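You operate a simulated robot arm through the tools that you are given. There is no shell and no other tool. Be economical: measure what you need, move in short steps, check, and stop when the job is done.

You run a simulated robot arm. Do the job below in one go: nothing can be reset, and whatever is moved stays where it is left.

TASK
Swap the white lantern's flat pack for the fuller one in the caddy and switch it to high.
Fine: knob to off before the packs move; the flat pack goes into the middle caddy well; the weaker pack stays.

It is judged by the outcome, as a careful person would: the job done as asked, and still so three seconds after it is handed in. It fails if anything else is knocked over, pushed out of place, dropped, spilled or broken.

THE ROBOT
A 6-joint arm with a two-finger parallel gripper, fixed in place. Base frame: the origin is at the foot of the arm, x ahead of it, y to its left, z up. Units: mm, rad, N and s.
With the tool pointing down near the work surface it reaches from about 300 to 800 mm from the base axis. Its first joint turns from -2.897 to 2.897 rad. Payload 3.91 kg.
Tool frame: the origin (TCP) lies between the finger pads and is the grasp point; the fingertips stand 30 mm ahead of it; z points along the fingers, y is the line along which they close. Largest opening 110 mm; finger width 20, thickness 10; the body of the gripper, 48 by 112 mm, starts 55 mm behind the TCP.
Orientation is that of the tool frame in the base frame, as a unit quaternion [x, y, z, w]. With the fingers straight down and closing along the base's y, the tool's x points along the base's -x, its y along +y and its z along -z.

THE INTERFACE
- The arm moves only by the tool play_rows. Its argument "series" is a list of rows, each a list of 7 numbers: the shift along the base's x, y, z in mm, then the turn, a rotation vector about the base's x, y, z in rad, then the finger opening in mm, from 0 to 110. In form: [[tx, ty, tz, ax, ay, az, hand], ...]. A call has 1 to 8 rows; each row shifts and turns the commanded pose from where the row before left it. Rows are played at 5 a second. More than 50 mm and 0.15 rad between two rows, or a gripper value outside its range, and nothing of the call is played. A pose out of reach is approached as far as the arm can. The call stops where the force on the tool passes 90 N (or 10 N more than at its start, if that is more) or the arm is blocked; 0.2 s more then pass. The fingers move at their own pace (about 45 mm/s each) and stop on an object; they squeeze with about 41 N. The grip force told is the motor's: it shows also when the fingers shut on nothing. Time passes only in rows, and 0.2 s behind the last, so rows that do not move let the fingers close. The reply holds the time, the measured pose of the TCP, the force on the tool along the base axes, the opening and the grip force, in the units named above and with some noise, with the torque about the TCP (base axes, N m) and any sound that the robot's microphone picked up, and new pictures: "pictures" is both (left out), scene, wrist or none.
- Cameras (640 x 400 px; columns grow to the right, rows downward): "scene" is fixed at [401.5, 499.7, 1652.8]; the picture's right is [-0.99, 0.14, 0.00], its down [0.04, 0.24, -0.97] and it looks along [-0.14, -0.96, -0.24] (base axes); focal length 337 px, centre (320, 200). "wrist" rides on the gripper at [77, 7, -114] in the tool frame; the picture's right is [-0.09, 1.00, 0.00], its down [-0.80, -0.07, -0.59] and it looks along [-0.59, -0.05, 0.80] (tool axes); focal length 270 px, centre (320, 200). There is no depth. A picture from a camera that has moved, and an enlarged one, comes with that camera's place and axes in the base frame and with its lens.
- move_column(by): slides the trunk up (or, below 0, down) by that many mm; the arm rides with it, the base frame stays. It gives what a move gives, with no picture.
- zoom(camera, box): a new picture of the part [left, top, right, bottom] of that camera's present view, enlarged. It takes no simulated time.
- job_done(): hands the job in; it is judged then, once.

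Work in short steps. Places have to be worked out from the pictures, the camera data and where the tool is seen: move nearer, look again, correct. Check each grasp and each placing, and mend what went wrong. You have 120 turns and 200 pictures in all, those below and enlarged ones among them. Open the gripper and draw the arm clear of the work before you hand the job in, unless the task says otherwise; then end with one line.

The tools are called after ">>>" as a command line: name --pt "numbers of a row" for each row, then --argument value for the rest, lists and objects as JSON in quotes. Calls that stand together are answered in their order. play_rows: Moves the arm, as the interface text tells. Its arguments: {"type":"object","properties":{"series":{"type":"array"},"pictures":{"type":"string","enum":["both","scene","wrist","none"]}},"required":["series"]} The other tools are called the same way: move_column (by) slides the trunk up or down; zoom (camera, box) takes an enlarged picture of a part of a camera's view; job_done () hands the job in.

At the start:

```text
clock: 0.0
tool_pos: [40.0, -349.2, 1462.8]
ee_rot: [0.0, 1.0, 0.0, 0.0]
ft_force: [0.0, 0.1, -0.4]
torque: [-0.01, -0.04, -0.04]
finger_gap: 109.9
grip_force: 0.1
trunk travel left (down, up): [-575.0, 35.0]
```

scene: 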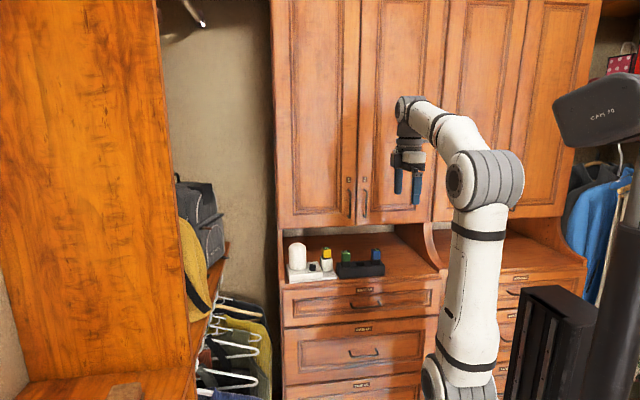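
wrist: 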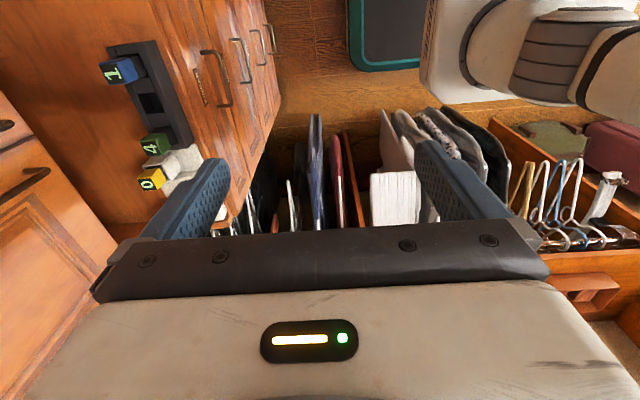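

The lantern (white) holds a yellow pack marked 0; the caddy holds a green 4 and a blue 1. I'll zoom in to get details.

>>> zoom --camera "scene" --box '[270, 225, 400, 306]'

>>> zoom --camera "wrist" --box '[80, 30, 260, 220]'

```text
4.92 times, centred on (335, 266) of scene
camera zoom: at [401.5, 499.7, 1652.8], right [-0.99, 0.14, 0.0], down [0.04, 0.24, -0.97], along [-0.14, -0.96, -0.24], focal length 1657 px, centre (246, -122)
```

zoom: 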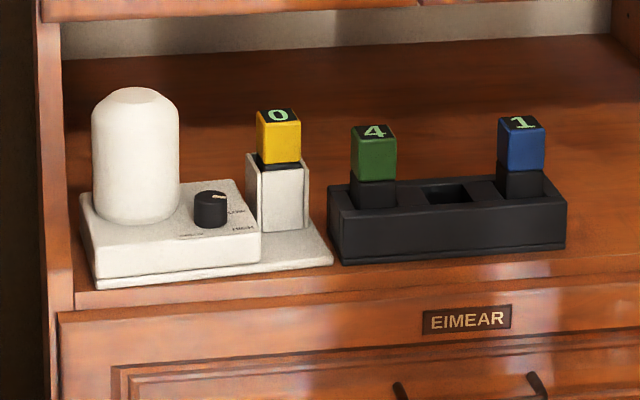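

```text
2.11 times, centred on (170, 125) of wrist
camera zoom: at [-38.1, -342.0, 1577.8], right [0.09, 1.0, 0.0], down [0.8, -0.07, 0.59], along [0.59, -0.05, -0.8], focal length 569 px, centre (636, 358)
```

zoom: 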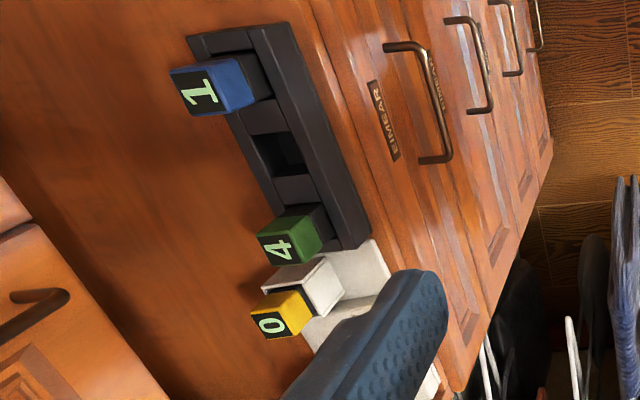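

Triangulating both views puts the pack tops near green (137,-649,1160), yellow (204,-686,1164) and blue (20,-650,1160). The counter is at about z 1070 and the upper cabinet front at about y -770, with its bottom at z 1212. I'll move toward the shelf at height for a closer look.

>>> play_rows --pt "0 -45 0 0 0 0 60" --pt "0 -45 0 0 0 0 60" --pt "0 -45 -10 0 0 0 60" --pt "0 -45 -20 0 0 0 60" --pt "0 -45 -20 0 0 0 60" --pt "0 0 -20 0 0 0 60"

```text
clock: 1.4
tool_pos: [42.2, -573.6, 1391.8]
ee_rot: [0.001, 1.0, 0.0, 0.0]
ft_force: [-0.1, 0.8, -0.4]
torque: [-0.01, -0.02, 0.02]
finger_gap: 60.0
grip_force: 0.1
trunk travel left (down, up): [-575.0, 35.0]
camera wrist: at [-36.2, -565.4, 1506.8], right [0.09, 1.0, 0.0], down [0.8, -0.07, 0.59], along [0.59, -0.05, -0.8], focal length 270 px, centre (320, 200)
```

scene: 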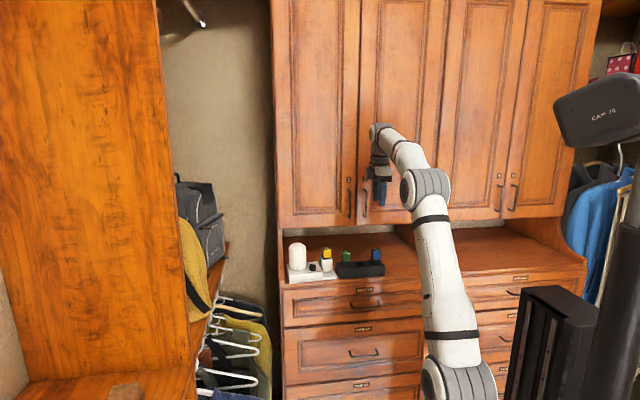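
wrist: 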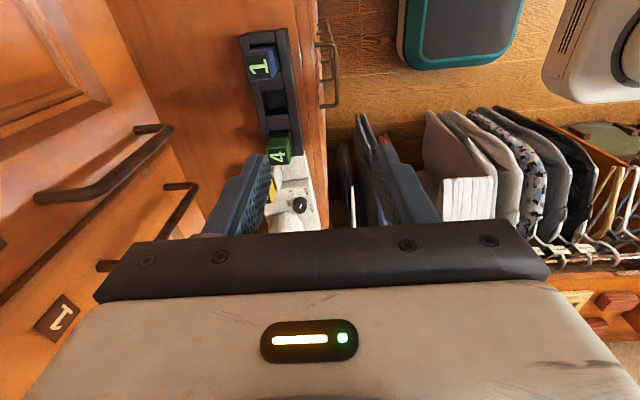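

The gripper blocks the lantern from here, so I'm moving above it.

>>> play_rows --pt "45 -20 0 0 0 0 110" --pt "45 -20 0 0 0 0 110" --pt "45 -20 0 0 0 0 110" --pt "25 0 0 0 0 0 110" --pt "0 0 0 0 0 0 110"

>>> zoom --camera "wrist" --box '[200, 20, 420, 220]'

```text
clock: 2.6
tool_pos: [196.1, -622.0, 1381.6]
ee_rot: [0.001, 1.0, 0.0, -0.001]
ft_force: [0.5, 0.2, 0.8]
torque: [-0.02, 0.02, -0.01]
finger_gap: 110.3
grip_force: 0.1
out of reach, approached as far as the arm can: row 3, 4
trunk travel left (down, up): [-575.0, 35.0]
camera wrist: at [118.6, -614.7, 1497.2], right [0.09, 1.0, 0.0], down [0.8, -0.07, 0.59], along [0.59, -0.05, -0.8], focal length 270 px, centre (320, 200)
```

scene: 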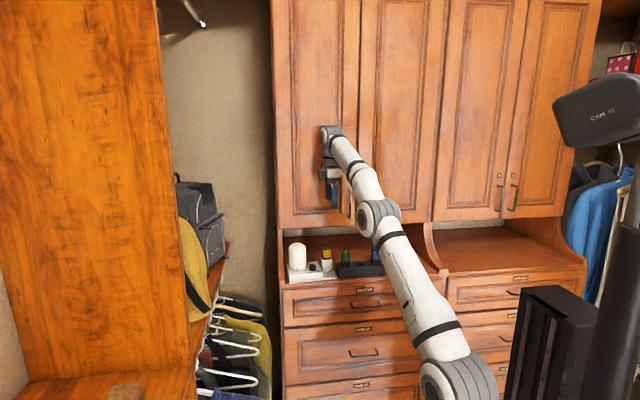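
wrist: 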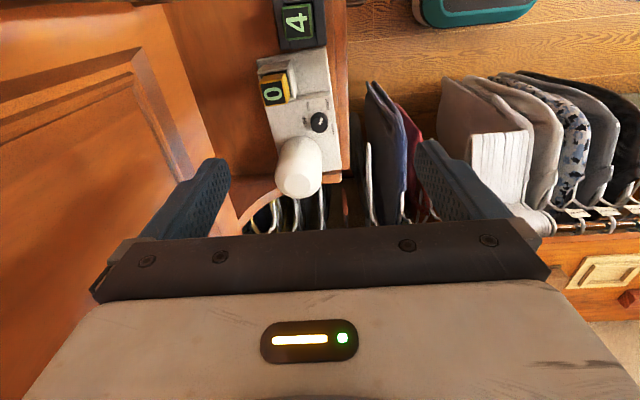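

```text
2.00 times, centred on (310, 120) of wrist
camera zoom: at [118.6, -614.7, 1497.2], right [0.09, 1.0, 0.0], down [0.8, -0.07, 0.59], along [0.59, -0.05, -0.8], focal length 541 px, centre (340, 360)
```

zoom: 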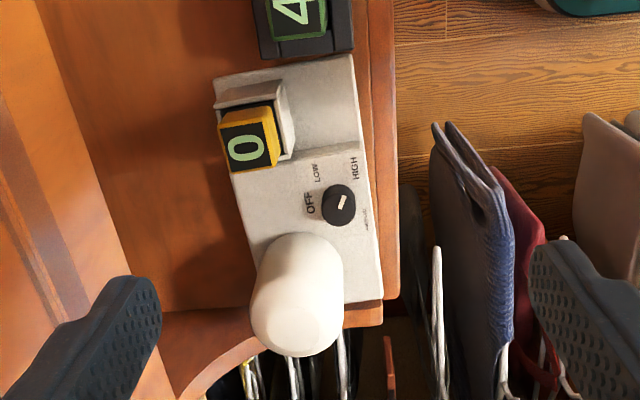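

The arm is near full stretch, so I'll lower the trunk. The knob has labels OFF/LOW/HIGH plus one more that I need to read closer up.

>>> move_column --by -110

>>> zoom --camera "wrist" --box '[180, 0, 460, 220]'

>>> zoom --camera "scene" --box '[270, 140, 400, 290]'

```text
clock: 4.0
tool_pos: [196.2, -621.5, 1273.3]
ee_rot: [0.001, 1.0, 0.0, 0.0]
ft_force: [-0.6, -0.4, -1.3]
torque: [-0.01, 0.02, -0.01]
finger_gap: 110.0
grip_force: 0.1
trunk travel left (down, up): [-465.0, 145.0]
```

```text
1.82 times, centred on (320, 110) of wrist
camera zoom: at [118.4, -615.1, 1387.2], right [0.09, 1.0, 0.0], down [0.8, -0.07, 0.59], along [0.59, -0.05, -0.8], focal length 491 px, centre (320, 364)
```

zoom: 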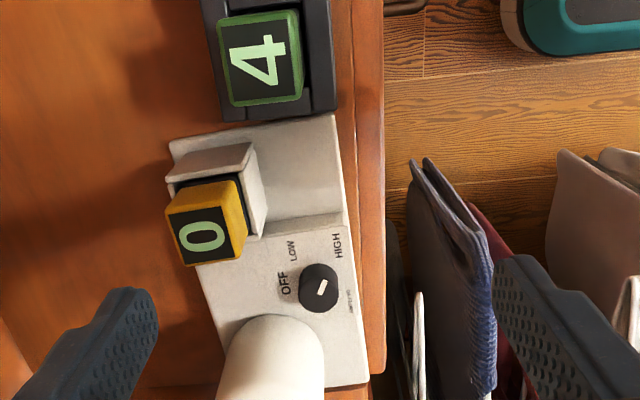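

```text
2.67 times, centred on (335, 215) of scene
camera zoom: at [401.5, 499.7, 1652.8], right [-0.99, 0.14, 0.0], down [0.04, 0.24, -0.97], along [-0.14, -0.96, -0.24], focal length 898 px, centre (280, 160)
```

zoom: 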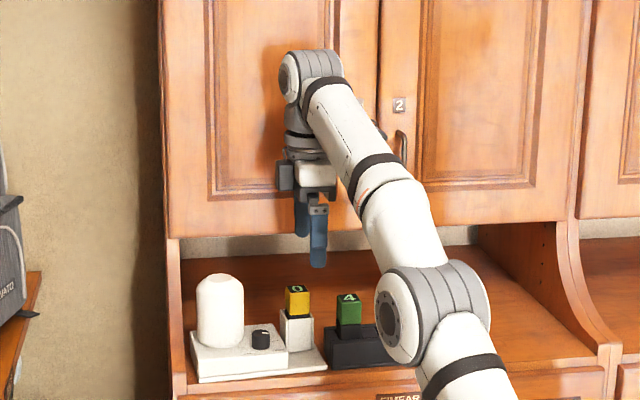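

>>> zoom --camera "wrist" --box '[275, 95, 355, 195]'

>>> zoom --camera "scene" --box '[284, 236, 344, 290]'

```text
4.00 times, centred on (315, 145) of wrist
camera zoom: at [118.4, -615.1, 1387.2], right [0.09, 1.0, 0.0], down [0.8, -0.07, 0.59], along [0.59, -0.05, -0.8], focal length 1081 px, centre (340, 420)
```

zoom: 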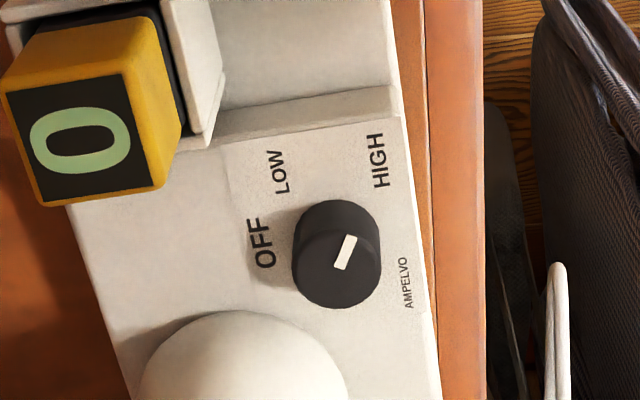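

```text
7.41 times, centred on (314, 263) of scene
camera zoom: at [401.5, 499.7, 1652.8], right [-0.99, 0.14, 0.0], down [0.04, 0.24, -0.97], along [-0.14, -0.96, -0.24], focal length 2494 px, centre (364, -267)
```

zoom: 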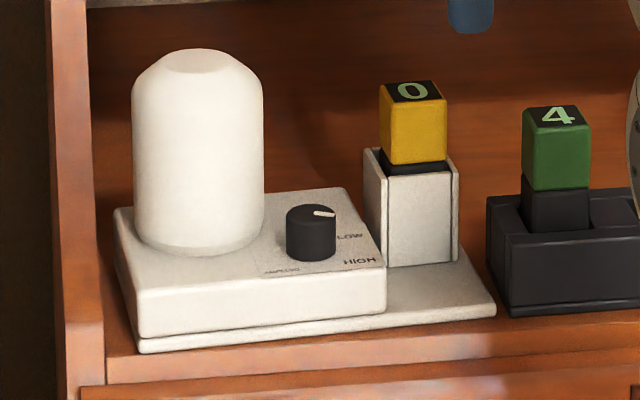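

The knob mark currently points to HIGH (AMPELVO is only the brand), with OFF about 120° counter-clockwise seen from above. I place the knob at about (265,-628) with its top near 1117, and the globe at about (312,-660) with its top near 1186. I'll yaw to a closing axis clear of the globe and hover over the knob.

>>> play_rows --pt "8.5 -1 -4 0 0 -0.14 60" --pt "8.5 -1 -4 0 0 -0.14 60" --pt "8.5 -1 -4 0 0 -0.14 60" --pt "8.5 -1 -4 0 0 -0.14 60" --pt "8.5 -1 -4 0 0 -0.14 40" --pt "8.5 -1 -4 0 0 -0.14 40" --pt "8.5 -1 -4 0 0 -0.14 40" --pt "8.5 0 -4 0 0 -0.14 40"

>>> zoom --camera "wrist" --box '[200, 60, 440, 240]'

```text
clock: 5.8
tool_pos: [265.2, -634.8, 1226.1]
ee_rot: [0.532, 0.846, -0.001, 0.0]
ft_force: [-0.4, -0.1, -0.9]
torque: [-0.04, -0.01, 0.03]
finger_gap: 39.9
grip_force: 0.0
out of reach, approached as far as the arm can: row 7
trunk travel left (down, up): [-465.0, 145.0]
camera wrist: at [238.2, -561.8, 1341.6], right [0.94, 0.35, 0.0], down [0.28, -0.75, 0.6], along [0.21, -0.56, -0.8], focal length 270 px, centre (320, 200)
```

scene: 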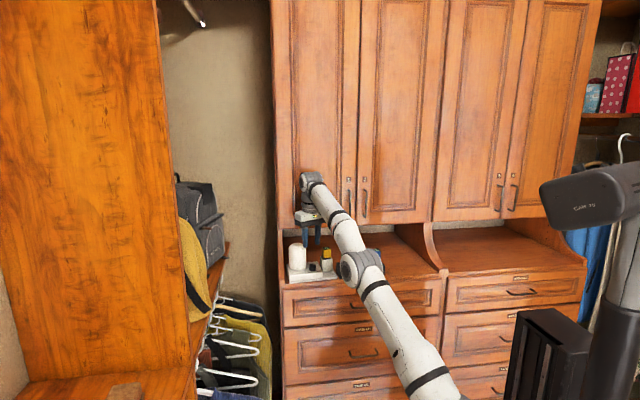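
wrist: 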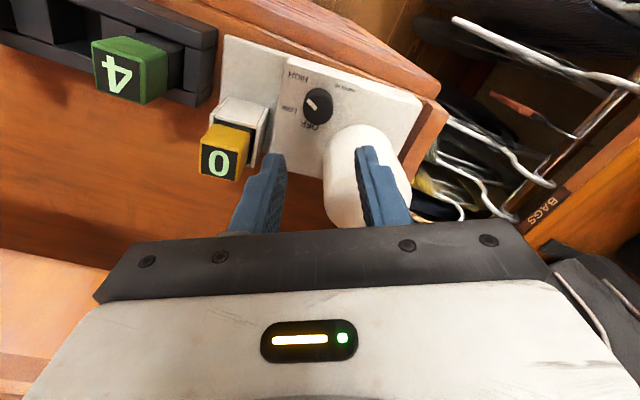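

```text
2.22 times, centred on (320, 150) of wrist
camera zoom: at [238.2, -561.8, 1341.6], right [0.94, 0.35, 0.0], down [0.28, -0.75, 0.6], along [0.21, -0.56, -0.8], focal length 601 px, centre (320, 311)
```

zoom: 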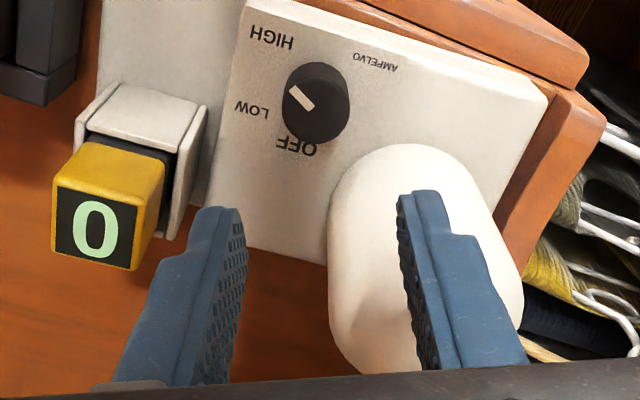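

The knob is near (263,-630) and the mark reads HIGH. I'll descend so the tips stop just above the knob top, then check.

>>> play_rows --pt "-1 2 -15 0 0 0 40" --pt "-1 2 -15 0 0 0 40" --pt "0 1 -15 0 0 0 40" --pt "0 0 -15 0 0 0 40" --pt "0 0 0 0 0 0 40"

>>> zoom --camera "wrist" --box '[200, 60, 440, 240]'

>>> zoom --camera "scene" --box '[270, 170, 400, 290]'

```text
clock: 7.0
tool_pos: [262.9, -630.6, 1165.9]
ee_rot: [0.532, 0.847, -0.001, 0.0]
ft_force: [-0.3, 0.4, -0.5]
torque: [0.02, 0.01, 0.01]
finger_gap: 39.7
grip_force: 0.1
trunk travel left (down, up): [-465.0, 145.0]
camera wrist: at [235.5, -557.7, 1279.9], right [0.94, 0.35, 0.0], down [0.29, -0.75, 0.6], along [0.21, -0.56, -0.8], focal length 270 px, centre (320, 200)
```

scene: 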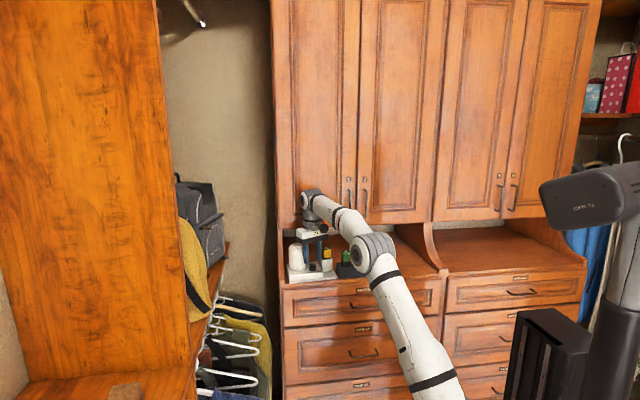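
wrist: 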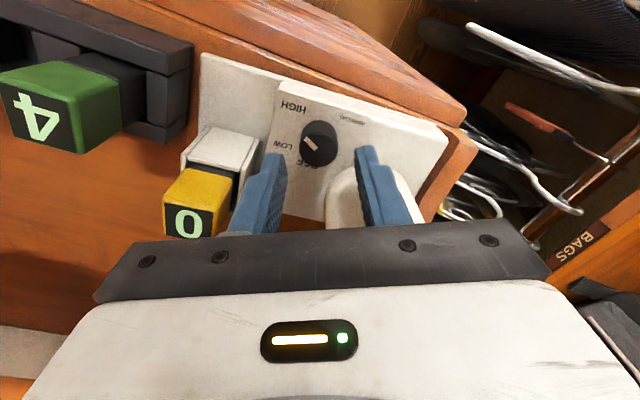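

```text
2.22 times, centred on (320, 150) of wrist
camera zoom: at [235.5, -557.7, 1279.9], right [0.94, 0.35, 0.0], down [0.29, -0.75, 0.6], along [0.21, -0.56, -0.8], focal length 601 px, centre (320, 311)
```

zoom: 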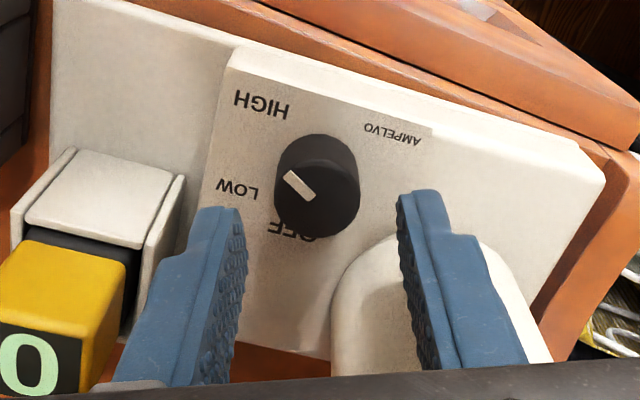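

```text
3.33 times, centred on (335, 230) of scene
camera zoom: at [401.5, 499.7, 1652.8], right [-0.99, 0.14, 0.0], down [0.04, 0.24, -0.97], along [-0.14, -0.96, -0.24], focal length 1122 px, centre (270, 100)
```

zoom: 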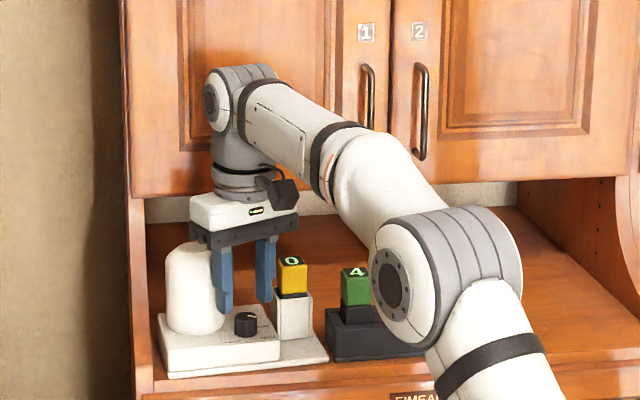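

It's aligned. I'll descend to tips of about z 1106 and close on the knob.

>>> play_rows --pt "0 0 -10 0 0 0 40" --pt "0 0 -10 0 0 0 40" --pt "0 0 -8 0 0 0 40" --pt "0 0 0 0 0 0 15" --pt "0 0 0 0 0 0 15" --pt "0 0 0 0 0 0 15"

>>> zoom --camera "wrist" --box '[200, 60, 440, 240]'

```text
clock: 8.4
tool_pos: [262.3, -629.4, 1138.4]
ee_rot: [0.532, 0.847, -0.001, 0.0]
ft_force: [-0.4, -0.1, 0.7]
torque: [-0.2, -0.09, 0.01]
finger_gap: 23.9
grip_force: 40.5
trunk travel left (down, up): [-465.0, 145.0]
camera wrist: at [235.5, -556.7, 1252.5], right [0.94, 0.35, 0.0], down [0.29, -0.75, 0.59], along [0.21, -0.56, -0.8], focal length 270 px, centre (320, 200)
```

scene: 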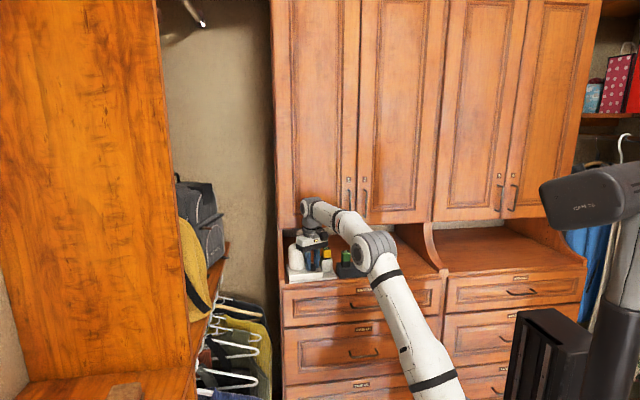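
wrist: 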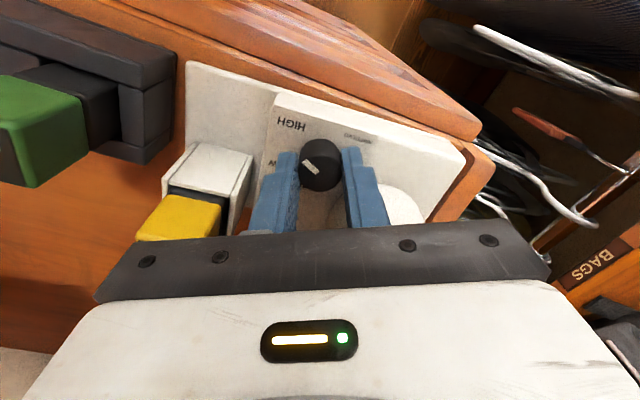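

```text
2.22 times, centred on (320, 150) of wrist
camera zoom: at [235.5, -556.7, 1252.5], right [0.94, 0.35, 0.0], down [0.29, -0.75, 0.59], along [0.21, -0.56, -0.8], focal length 601 px, centre (320, 311)
```

zoom: 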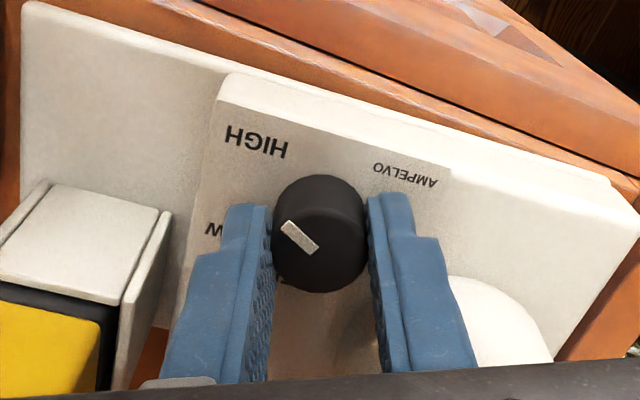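

The knob is gripped (gap 23.9 mm). I'll turn it counter-clockwise about half a radian first.

>>> play_rows --pt "0 0 0 0 0 0.13 15" --pt "0 0 0 0 0 0.13 15" --pt "0 0 0 0 0 0.13 15" --pt "0 0 0 0 0 0.13 15" --pictures "none"

>>> zoom --camera "wrist" --box '[200, 60, 440, 240]'

```text
clock: 9.4
tool_pos: [264.0, -629.5, 1138.1]
ee_rot: [0.295, 0.956, -0.002, 0.001]
ft_force: [-1.6, 3.0, 3.1]
torque: [0.27, 0.23, -0.01]
finger_gap: 23.6
grip_force: 41.2
trunk travel left (down, up): [-465.0, 145.0]
```

```text
2.22 times, centred on (320, 150) of wrist
camera zoom: at [203.4, -580.4, 1252.4], right [0.63, 0.77, 0.0], down [0.62, -0.51, 0.6], along [0.46, -0.38, -0.8], focal length 601 px, centre (320, 311)
```

zoom: 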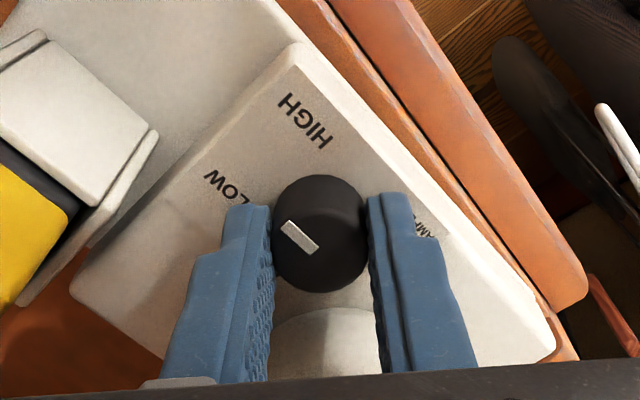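

It turns with the gripper. I'll continue by another 0.52 rad.

>>> play_rows --pt "0 0 0 0 0 0.13 15" --pt "0 0 0 0 0 0.13 15" --pt "0 0 0 0 0 0.13 15" --pt "0 0 0 0 0 0.13 15" --pictures "none"

>>> zoom --camera "wrist" --box '[200, 60, 440, 240]'

```text
clock: 10.4
tool_pos: [264.1, -629.9, 1139.0]
ee_rot: [0.039, 0.999, 0.0, 0.001]
ft_force: [-0.7, 0.2, 0.1]
torque: [0.02, -0.21, 0.01]
finger_gap: 23.7
grip_force: 40.9
trunk travel left (down, up): [-465.0, 145.0]
```

```text
2.22 times, centred on (320, 150) of wrist
camera zoom: at [187.2, -616.9, 1252.6], right [0.17, 0.99, 0.0], down [0.79, -0.13, 0.59], along [0.59, -0.1, -0.8], focal length 601 px, centre (320, 311)
```

zoom: 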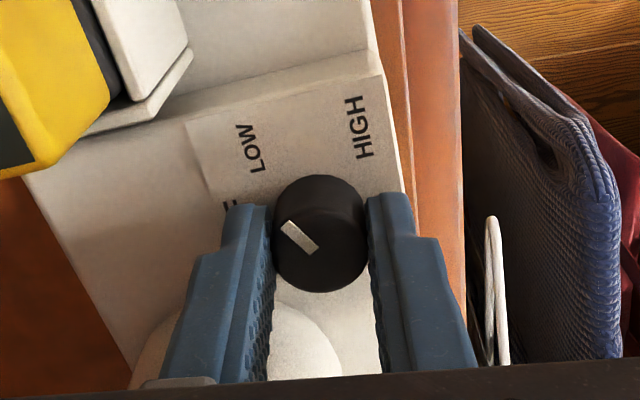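

The mark is now at LOW. I'll open, lift, rotate back and regrasp for the second half.

>>> play_rows --pt "0 0 0 0 0 0 40" --pt "0 0 0 0 0 0 40" --pt "0 0 14 0 0 0 40" --pt "0 0 14 0 0 -0.14 40" --pt "0 0 0 0 0 -0.15 40" --pt "0 0 0 0 0 -0.15 40" --pt "0 0 0 0 0 -0.15 40" --pt "0 0 0 0 0 -0.15 40" --pictures "none"

>>> play_rows --pt "0 0 0 0 0 -0.15 40" --pt "0 0 0 0 0 -0.15 40" --pt "-1 0 -14 0 0 0 40" --pt "0 0 -14 0 0 0 40" --pt "0 0 0 0 0 0 15" --pt "0 0 0 0 0 0 15" --pt "0 0 0 0 0 0 15" --pictures "wrist"

```text
clock: 12.2
tool_pos: [262.1, -629.4, 1167.9]
ee_rot: [0.4, 0.916, -0.001, 0.0]
ft_force: [0.5, 0.7, 1.1]
torque: [0.02, 0.0, 0.02]
finger_gap: 39.7
grip_force: 0.1
trunk travel left (down, up): [-465.0, 145.0]
```

```text
clock: 13.8
tool_pos: [262.7, -630.9, 1136.6]
ee_rot: [0.531, 0.847, -0.001, 0.0]
ft_force: [0.8, 0.2, -1.2]
torque: [-0.26, -0.24, 0.03]
finger_gap: 23.9
grip_force: 41.0
trunk travel left (down, up): [-465.0, 145.0]
camera wrist: at [235.2, -557.7, 1252.1], right [0.93, 0.35, 0.0], down [0.29, -0.75, 0.6], along [0.21, -0.56, -0.8], focal length 270 px, centre (320, 200)
```

wrist: 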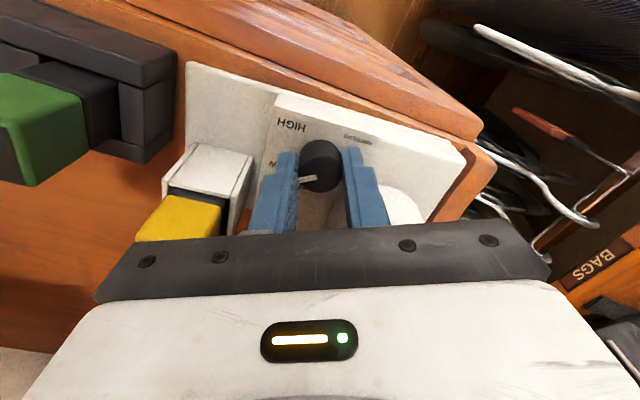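

>>> play_rows --pt "0 0 0 0 0 0.13 15" --pt "0 0 0 0 0 0.13 15" --pt "0 0 0 0 0 0.13 15" --pt "0 0 0 0 0 0.13 15" --pt "0 0 0 0 0 0.13 15" --pt "0 0 0 0 0 0.13 15" --pt "0 0 0 0 0 0.13 15" --pt "0 0 0 0 0 0.13 15" --pictures "none"

>>> zoom --camera "wrist" --box '[200, 60, 440, 240]'

```text
clock: 15.6
tool_pos: [261.3, -631.1, 1138.3]
ee_rot: [0.038, 0.999, -0.001, 0.001]
ft_force: [-0.7, 0.2, -1.7]
torque: [0.18, 0.08, -0.01]
finger_gap: 24.3
grip_force: 40.9
trunk travel left (down, up): [-465.0, 145.0]
```

```text
2.22 times, centred on (320, 150) of wrist
camera zoom: at [185.9, -617.7, 1252.4], right [0.16, 0.99, 0.0], down [0.79, -0.13, 0.59], along [0.59, -0.1, -0.8], focal length 601 px, centre (320, 311)
```

zoom: 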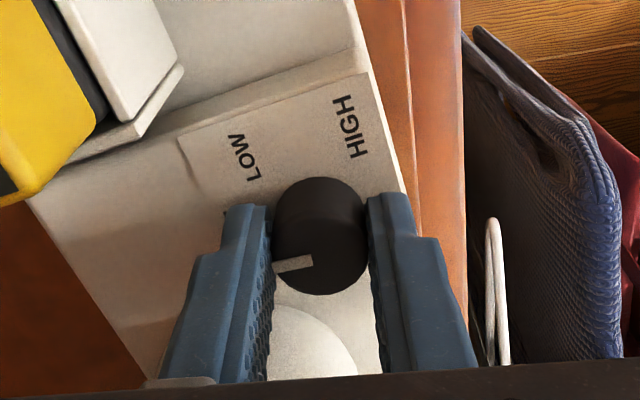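

The mark seems to be at about OFF. I'll release, lift, and look at the full label.

>>> play_rows --pt "0 0 0 0 0 0 40" --pt "0 0 0 0 0 0 40" --pt "0 0 20 0 0 0 40" --pt "0 0 30 0 0 0 40" --pt "-10 0 40 0 0 0 80" --pt "-20 0 20 0 0 0 110" --pictures "none"

>>> zoom --camera "wrist" --box '[180, 0, 460, 220]'

>>> zoom --camera "scene" --box '[284, 236, 344, 290]'

```text
clock: 17.0
tool_pos: [228.7, -630.8, 1249.5]
ee_rot: [0.04, 0.999, -0.001, 0.0]
ft_force: [-0.6, 0.9, 0.3]
torque: [0.0, -0.02, -0.03]
finger_gap: 91.8
grip_force: 0.1
trunk travel left (down, up): [-465.0, 145.0]
```

```text
1.82 times, centred on (320, 110) of wrist
camera zoom: at [153.1, -617.2, 1364.0], right [0.17, 0.99, 0.0], down [0.79, -0.13, 0.59], along [0.59, -0.1, -0.8], focal length 491 px, centre (320, 364)
```

zoom: 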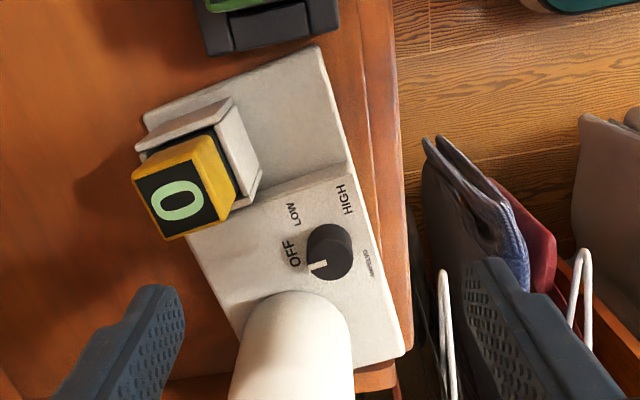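

```text
7.41 times, centred on (314, 263) of scene
camera zoom: at [401.5, 499.7, 1652.8], right [-0.99, 0.14, 0.0], down [0.04, 0.24, -0.97], along [-0.14, -0.96, -0.24], focal length 2494 px, centre (364, -267)
```

zoom: 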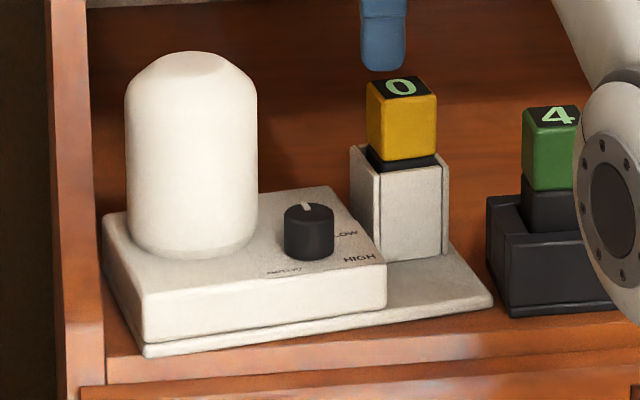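

The knob is at OFF; the lantern yawed roughly 2–3° against the stop, which I can undo when turning back to HIGH. Yellow is now near (209,-688) with yaw of about 8°. I'll raise the trunk for better reach, then hover over the yellow pack.

>>> move_column --by 110

>>> play_rows --pt "0 0 -40 0 0 0.1 70" --pt "0 0 -40 0 0 0.11 70" --pt "0 -10 -30 0 0 0 60" --pt "-10 -25 0 0 0 0 60" --pt "-10 -22 0 0 0 0 60" --pt "0 0 0 0 0 0 60"

>>> zoom --camera "wrist" --box '[200, 40, 440, 240]'

>>> zoom --camera "scene" --box '[270, 190, 390, 290]'

```text
clock: 18.4
tool_pos: [230.8, -630.3, 1359.7]
ee_rot: [0.04, 0.999, -0.001, 0.0]
ft_force: [0.1, -0.3, 0.1]
torque: [-0.01, -0.02, 0.0]
finger_gap: 109.7
grip_force: 0.0
trunk travel left (down, up): [-575.0, 35.0]
```

```text
clock: 19.8
tool_pos: [208.8, -682.0, 1249.9]
ee_rot: [-0.067, 0.998, 0.0, 0.001]
ft_force: [4.9, 36.3, -14.6]
torque: [-2.0, 0.0, -0.37]
finger_gap: 60.0
grip_force: 0.0
trunk travel left (down, up): [-575.0, 35.0]
camera wrist: at [131.2, -685.8, 1364.6], right [-0.04, 1.0, 0.0], down [0.8, 0.04, 0.59], along [0.59, 0.03, -0.8], focal length 270 px, centre (320, 200)
```

scene: 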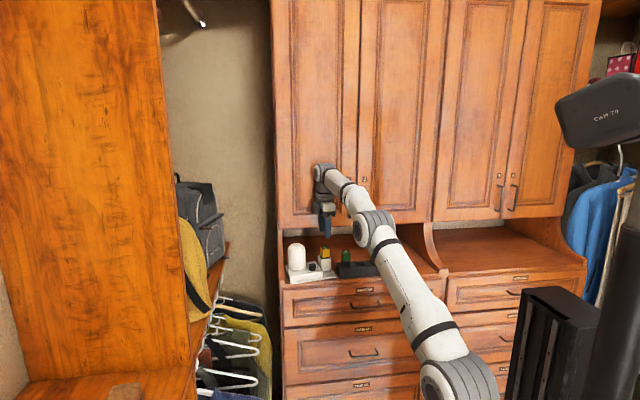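
wrist: 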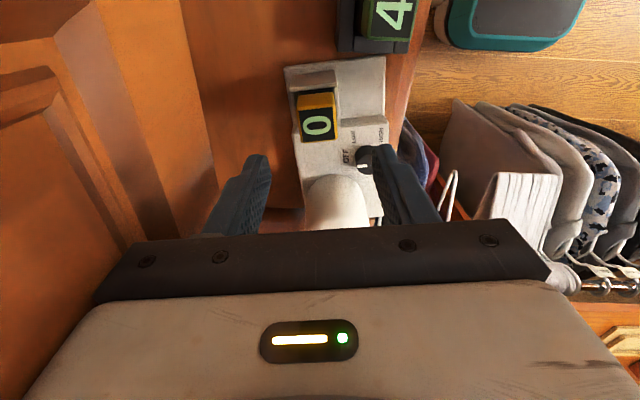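

```text
2.00 times, centred on (320, 140) of wrist
camera zoom: at [131.2, -685.8, 1364.6], right [-0.04, 1.0, 0.0], down [0.8, 0.04, 0.59], along [0.59, 0.03, -0.8], focal length 541 px, centre (320, 320)
```

zoom: 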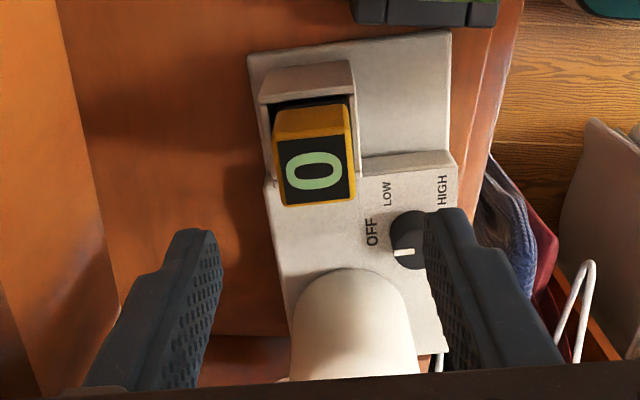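

```text
4.00 times, centred on (330, 240) of scene
camera zoom: at [401.5, 499.7, 1652.8], right [-0.99, 0.14, 0.0], down [0.04, 0.24, -0.97], along [-0.14, -0.96, -0.24], focal length 1347 px, centre (280, 40)
```

zoom: 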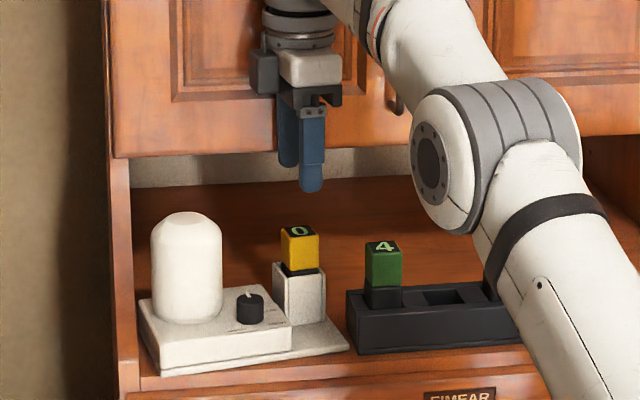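

There's 36 N of contact: the gripper body's edge touches the cabinet face, which is at about y -741. I'll back off and rotate so the fingers close along x, giving the body only 24 mm depth toward the cabinet.

>>> play_rows --pt "0 30 0 0 0 0 60" --pt "0 12 0 0 0 0 60" --pt "0 0 0 0 0 -0.15 60" --pt "0 0 0 0 0 -0.15 60" --pt "0 0 0 0 0 -0.15 60" --pt "0 0 0 0 0 -0.15 60" --pt "0 0 0 0 0 -0.15 60" --pt "0 0 0 0 0 -0.15 60" --pictures "none"

>>> play_rows --pt "0 0 0 0 0 -0.15 60" --pt "0 0 0 0 0 -0.15 60" --pt "0 0 0 0 0 -0.15 60" --pt "0 0 0 0 0 -0.15 60" --pt "0 0 0 0 0 -0.07 60" --pt "0 0 0 0 0 0 60"

>>> zoom --camera "wrist" --box '[200, 20, 440, 220]'

```text
clock: 21.6
tool_pos: [209.8, -646.2, 1248.9]
ee_rot: [0.376, 0.927, -0.001, 0.0]
ft_force: [0.8, 0.4, -0.1]
torque: [0.0, 0.01, -0.02]
finger_gap: 59.8
grip_force: 0.1
trunk travel left (down, up): [-575.0, 35.0]
```

```text
clock: 23.0
tool_pos: [209.2, -645.6, 1249.3]
ee_rot: [0.659, 0.752, 0.0, 0.0]
ft_force: [0.5, 0.3, -0.4]
torque: [0.0, -0.01, -0.01]
finger_gap: 60.1
grip_force: 0.0
trunk travel left (down, up): [-575.0, 35.0]
camera wrist: at [206.3, -568.4, 1363.8], right [1.0, 0.04, 0.0], down [0.04, -0.8, 0.59], along [0.02, -0.59, -0.8], focal length 270 px, centre (320, 200)
```

scene: 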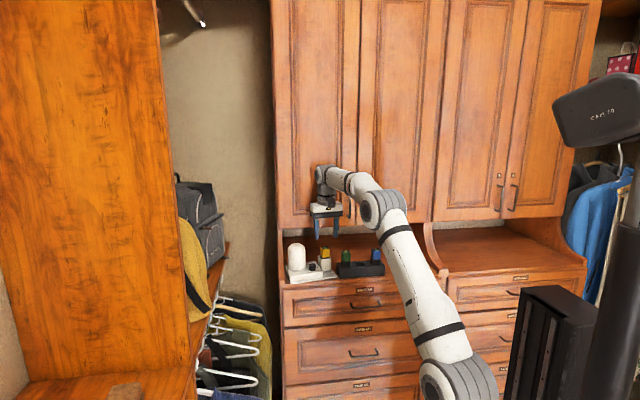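
wrist: 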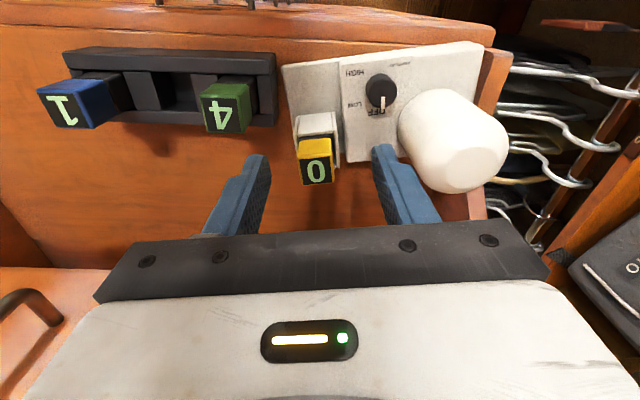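

```text
2.00 times, centred on (320, 120) of wrist
camera zoom: at [206.3, -568.4, 1363.8], right [1.0, 0.04, 0.0], down [0.04, -0.8, 0.59], along [0.02, -0.59, -0.8], focal length 541 px, centre (320, 360)
```

zoom: 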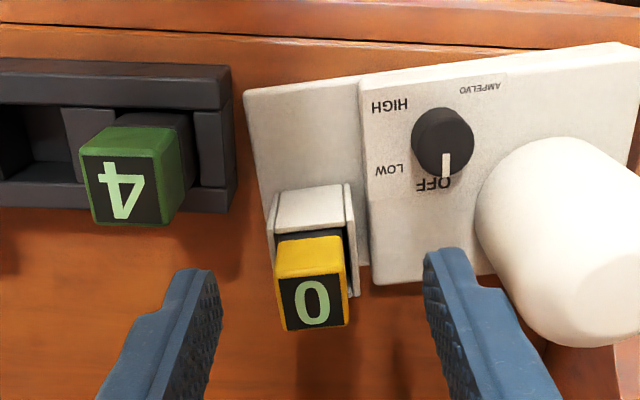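

Clear view: the knob reads OFF, and yellow is at (206.5,-688) with yaw matching the tool. I'll move over it at height, watching for cabinet contact.

>>> play_rows --pt "-1 -15 0 0 0 0 60" --pt "-1 -15 0 0 0 0 60" --pt "0 -12 0 0 0 0 60" --pt "0 0 -20 0 0 0 60" --pt "0 0 -20 0 0 0 60" --pt "0 0 0 0 0 0 60"

>>> zoom --camera "wrist" --box '[200, 40, 440, 240]'

>>> zoom --camera "scene" --box '[270, 190, 390, 290]'

```text
clock: 24.4
tool_pos: [207.8, -687.9, 1211.1]
ee_rot: [0.658, 0.753, -0.001, -0.001]
ft_force: [0.4, 1.4, -0.1]
torque: [-0.04, 0.02, -0.01]
finger_gap: 59.9
grip_force: 0.2
trunk travel left (down, up): [-575.0, 35.0]
camera wrist: at [204.7, -611.4, 1325.8], right [1.0, 0.04, 0.0], down [0.04, -0.8, 0.6], along [0.02, -0.59, -0.8], focal length 270 px, centre (320, 200)
```

scene: 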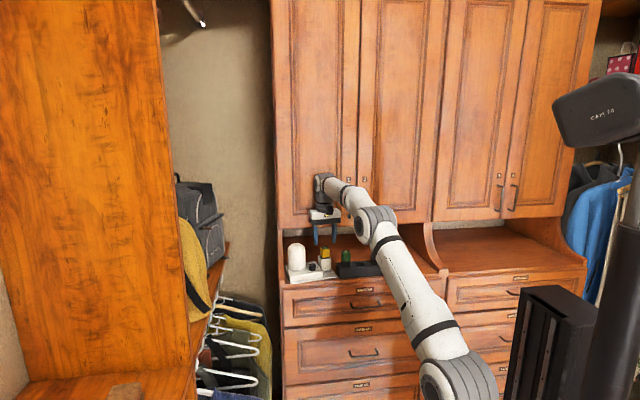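
wrist: 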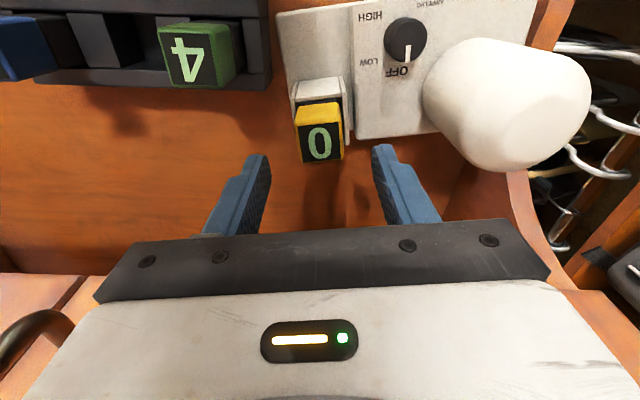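

```text
2.00 times, centred on (320, 140) of wrist
camera zoom: at [204.7, -611.4, 1325.8], right [1.0, 0.04, 0.0], down [0.04, -0.8, 0.6], along [0.02, -0.59, -0.8], focal length 541 px, centre (320, 320)
```

zoom: 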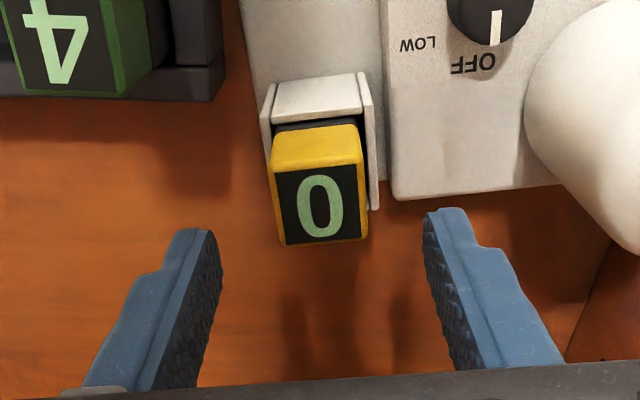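

```text
4.00 times, centred on (330, 240) of scene
camera zoom: at [401.5, 499.7, 1652.8], right [-0.99, 0.14, 0.0], down [0.04, 0.24, -0.97], along [-0.14, -0.96, -0.24], focal length 1347 px, centre (280, 40)
```

zoom: 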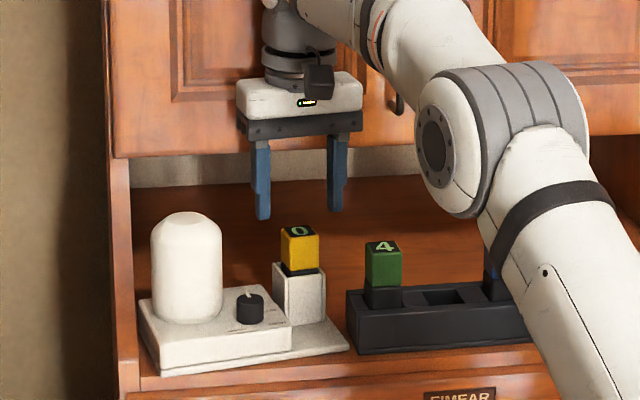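

Aligned with no contact. I'll descend to TCP z 1161 (tips just above the holder rim) and close.

>>> play_rows --pt "0 0 -20 0 0 0 60" --pt "0 0 -20 0 0 0 60" --pt "0 0 -10 0 0 0 60" --pt "0 0 0 0 0 0 20" --pt "0 0 0 0 0 0 20" --pt "0 0 0 0 0 0 20" --pt "0 0 0 0 0 0 20"

>>> zoom --camera "scene" --box '[284, 210, 364, 290]'

```text
clock: 26.0
tool_pos: [207.3, -686.9, 1158.9]
ee_rot: [0.659, 0.752, -0.001, -0.001]
ft_force: [0.5, -0.8, 0.8]
torque: [-0.06, -0.07, 0.03]
finger_gap: 29.5
grip_force: 40.7
trunk travel left (down, up): [-575.0, 35.0]
camera wrist: at [204.3, -610.9, 1274.1], right [1.0, 0.04, 0.0], down [0.04, -0.8, 0.59], along [0.02, -0.59, -0.8], focal length 270 px, centre (320, 200)
```

scene: 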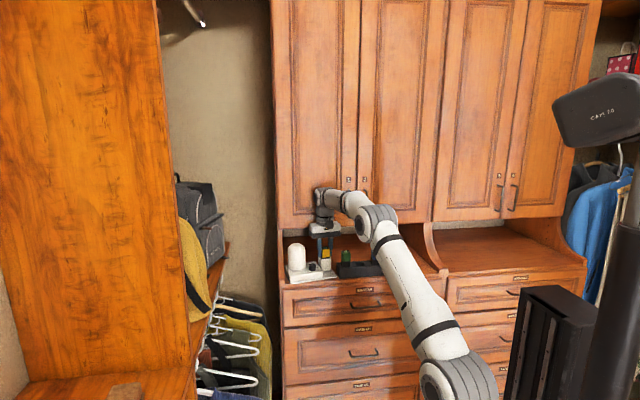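
wrist: 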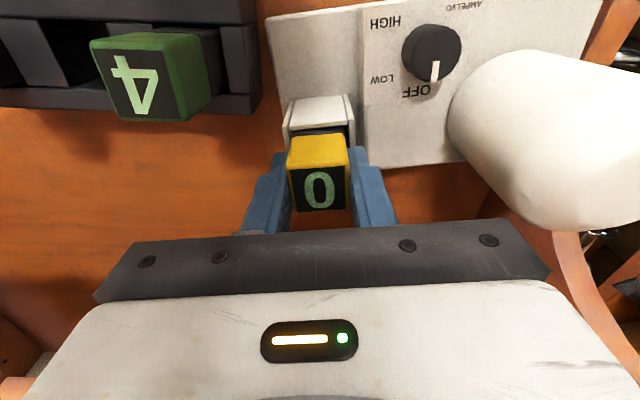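

```text
5.00 times, centred on (324, 250) of scene
camera zoom: at [401.5, 499.7, 1652.8], right [-0.99, 0.14, 0.0], down [0.04, 0.24, -0.97], along [-0.14, -0.96, -0.24], focal length 1683 px, centre (300, -50)
```

zoom: 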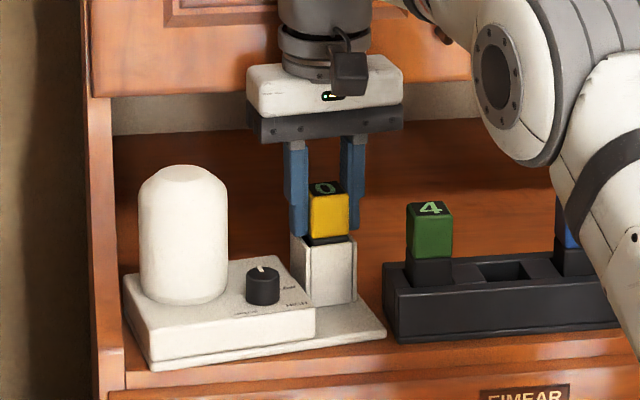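

The pack is gripped (29.5 mm). I'll lift gently.

>>> play_rows --pt "0 0 8 0 0 0 20" --pt "0 0 10 0 0 0 20" --pt "0 0 12 0 0 0 20" --pt "0 0 15 0 0 0 20" --pt "0 0 15 0 0 0 20" --pt "0 0 15 0 0 0 20" --pt "0 0 15 0 0 0 20"

>>> zoom --camera "scene" --box '[284, 190, 384, 290]'

```text
clock: 27.6
tool_pos: [208.6, -686.8, 1249.9]
ee_rot: [0.659, 0.752, 0.0, -0.001]
ft_force: [0.6, -0.1, -0.7]
torque: [-0.01, 0.03, 0.02]
finger_gap: 29.7
grip_force: 41.0
trunk travel left (down, up): [-575.0, 35.0]
camera wrist: at [205.1, -609.6, 1364.0], right [1.0, 0.04, 0.0], down [0.04, -0.8, 0.59], along [0.02, -0.59, -0.8], focal length 270 px, centre (320, 200)
```

scene: 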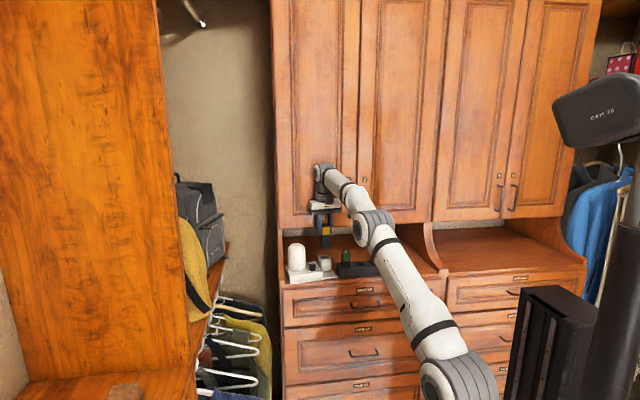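
wrist: 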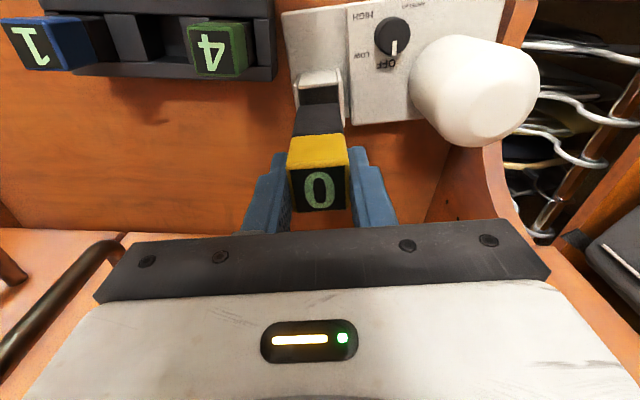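

```text
4.00 times, centred on (334, 240) of scene
camera zoom: at [401.5, 499.7, 1652.8], right [-0.99, 0.14, 0.0], down [0.04, 0.24, -0.97], along [-0.14, -0.96, -0.24], focal length 1347 px, centre (264, 40)
```

zoom: 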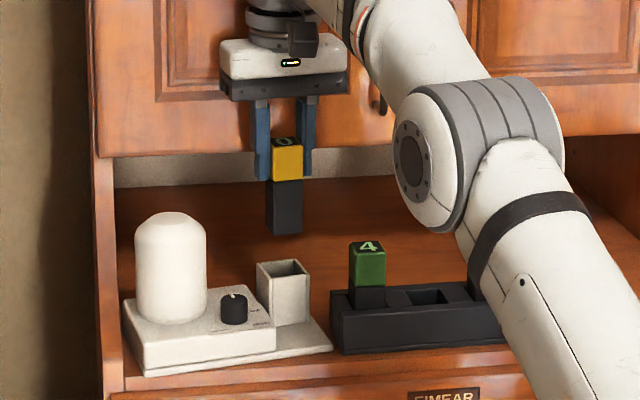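

The yellow pack is out, about 90 mm long. Before carrying it I'll zoom on the caddy to locate the middle well.

>>> zoom --camera "wrist" --box '[0, 0, 280, 175]'

>>> zoom --camera "scene" --box '[330, 240, 400, 290]'

```text
2.29 times, centred on (140, 88) of wrist
camera zoom: at [205.1, -609.6, 1364.0], right [1.0, 0.04, 0.0], down [0.04, -0.8, 0.59], along [0.02, -0.59, -0.8], focal length 618 px, centre (731, 457)
```

zoom: 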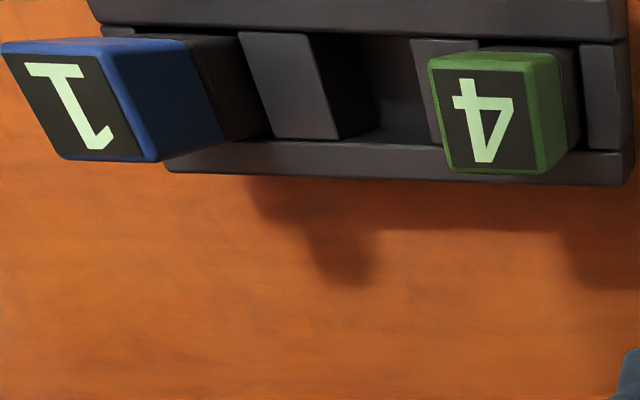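

```text
8.00 times, centred on (365, 265) of scene
camera zoom: at [401.5, 499.7, 1652.8], right [-0.99, 0.14, 0.0], down [0.04, 0.24, -0.97], along [-0.14, -0.96, -0.24], focal length 2693 px, centre (-40, -320)
```

zoom: 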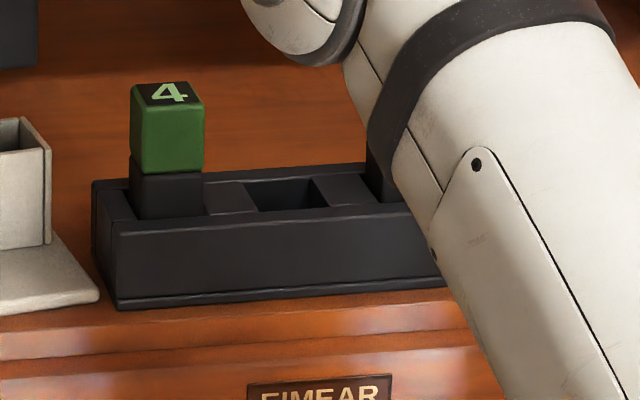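

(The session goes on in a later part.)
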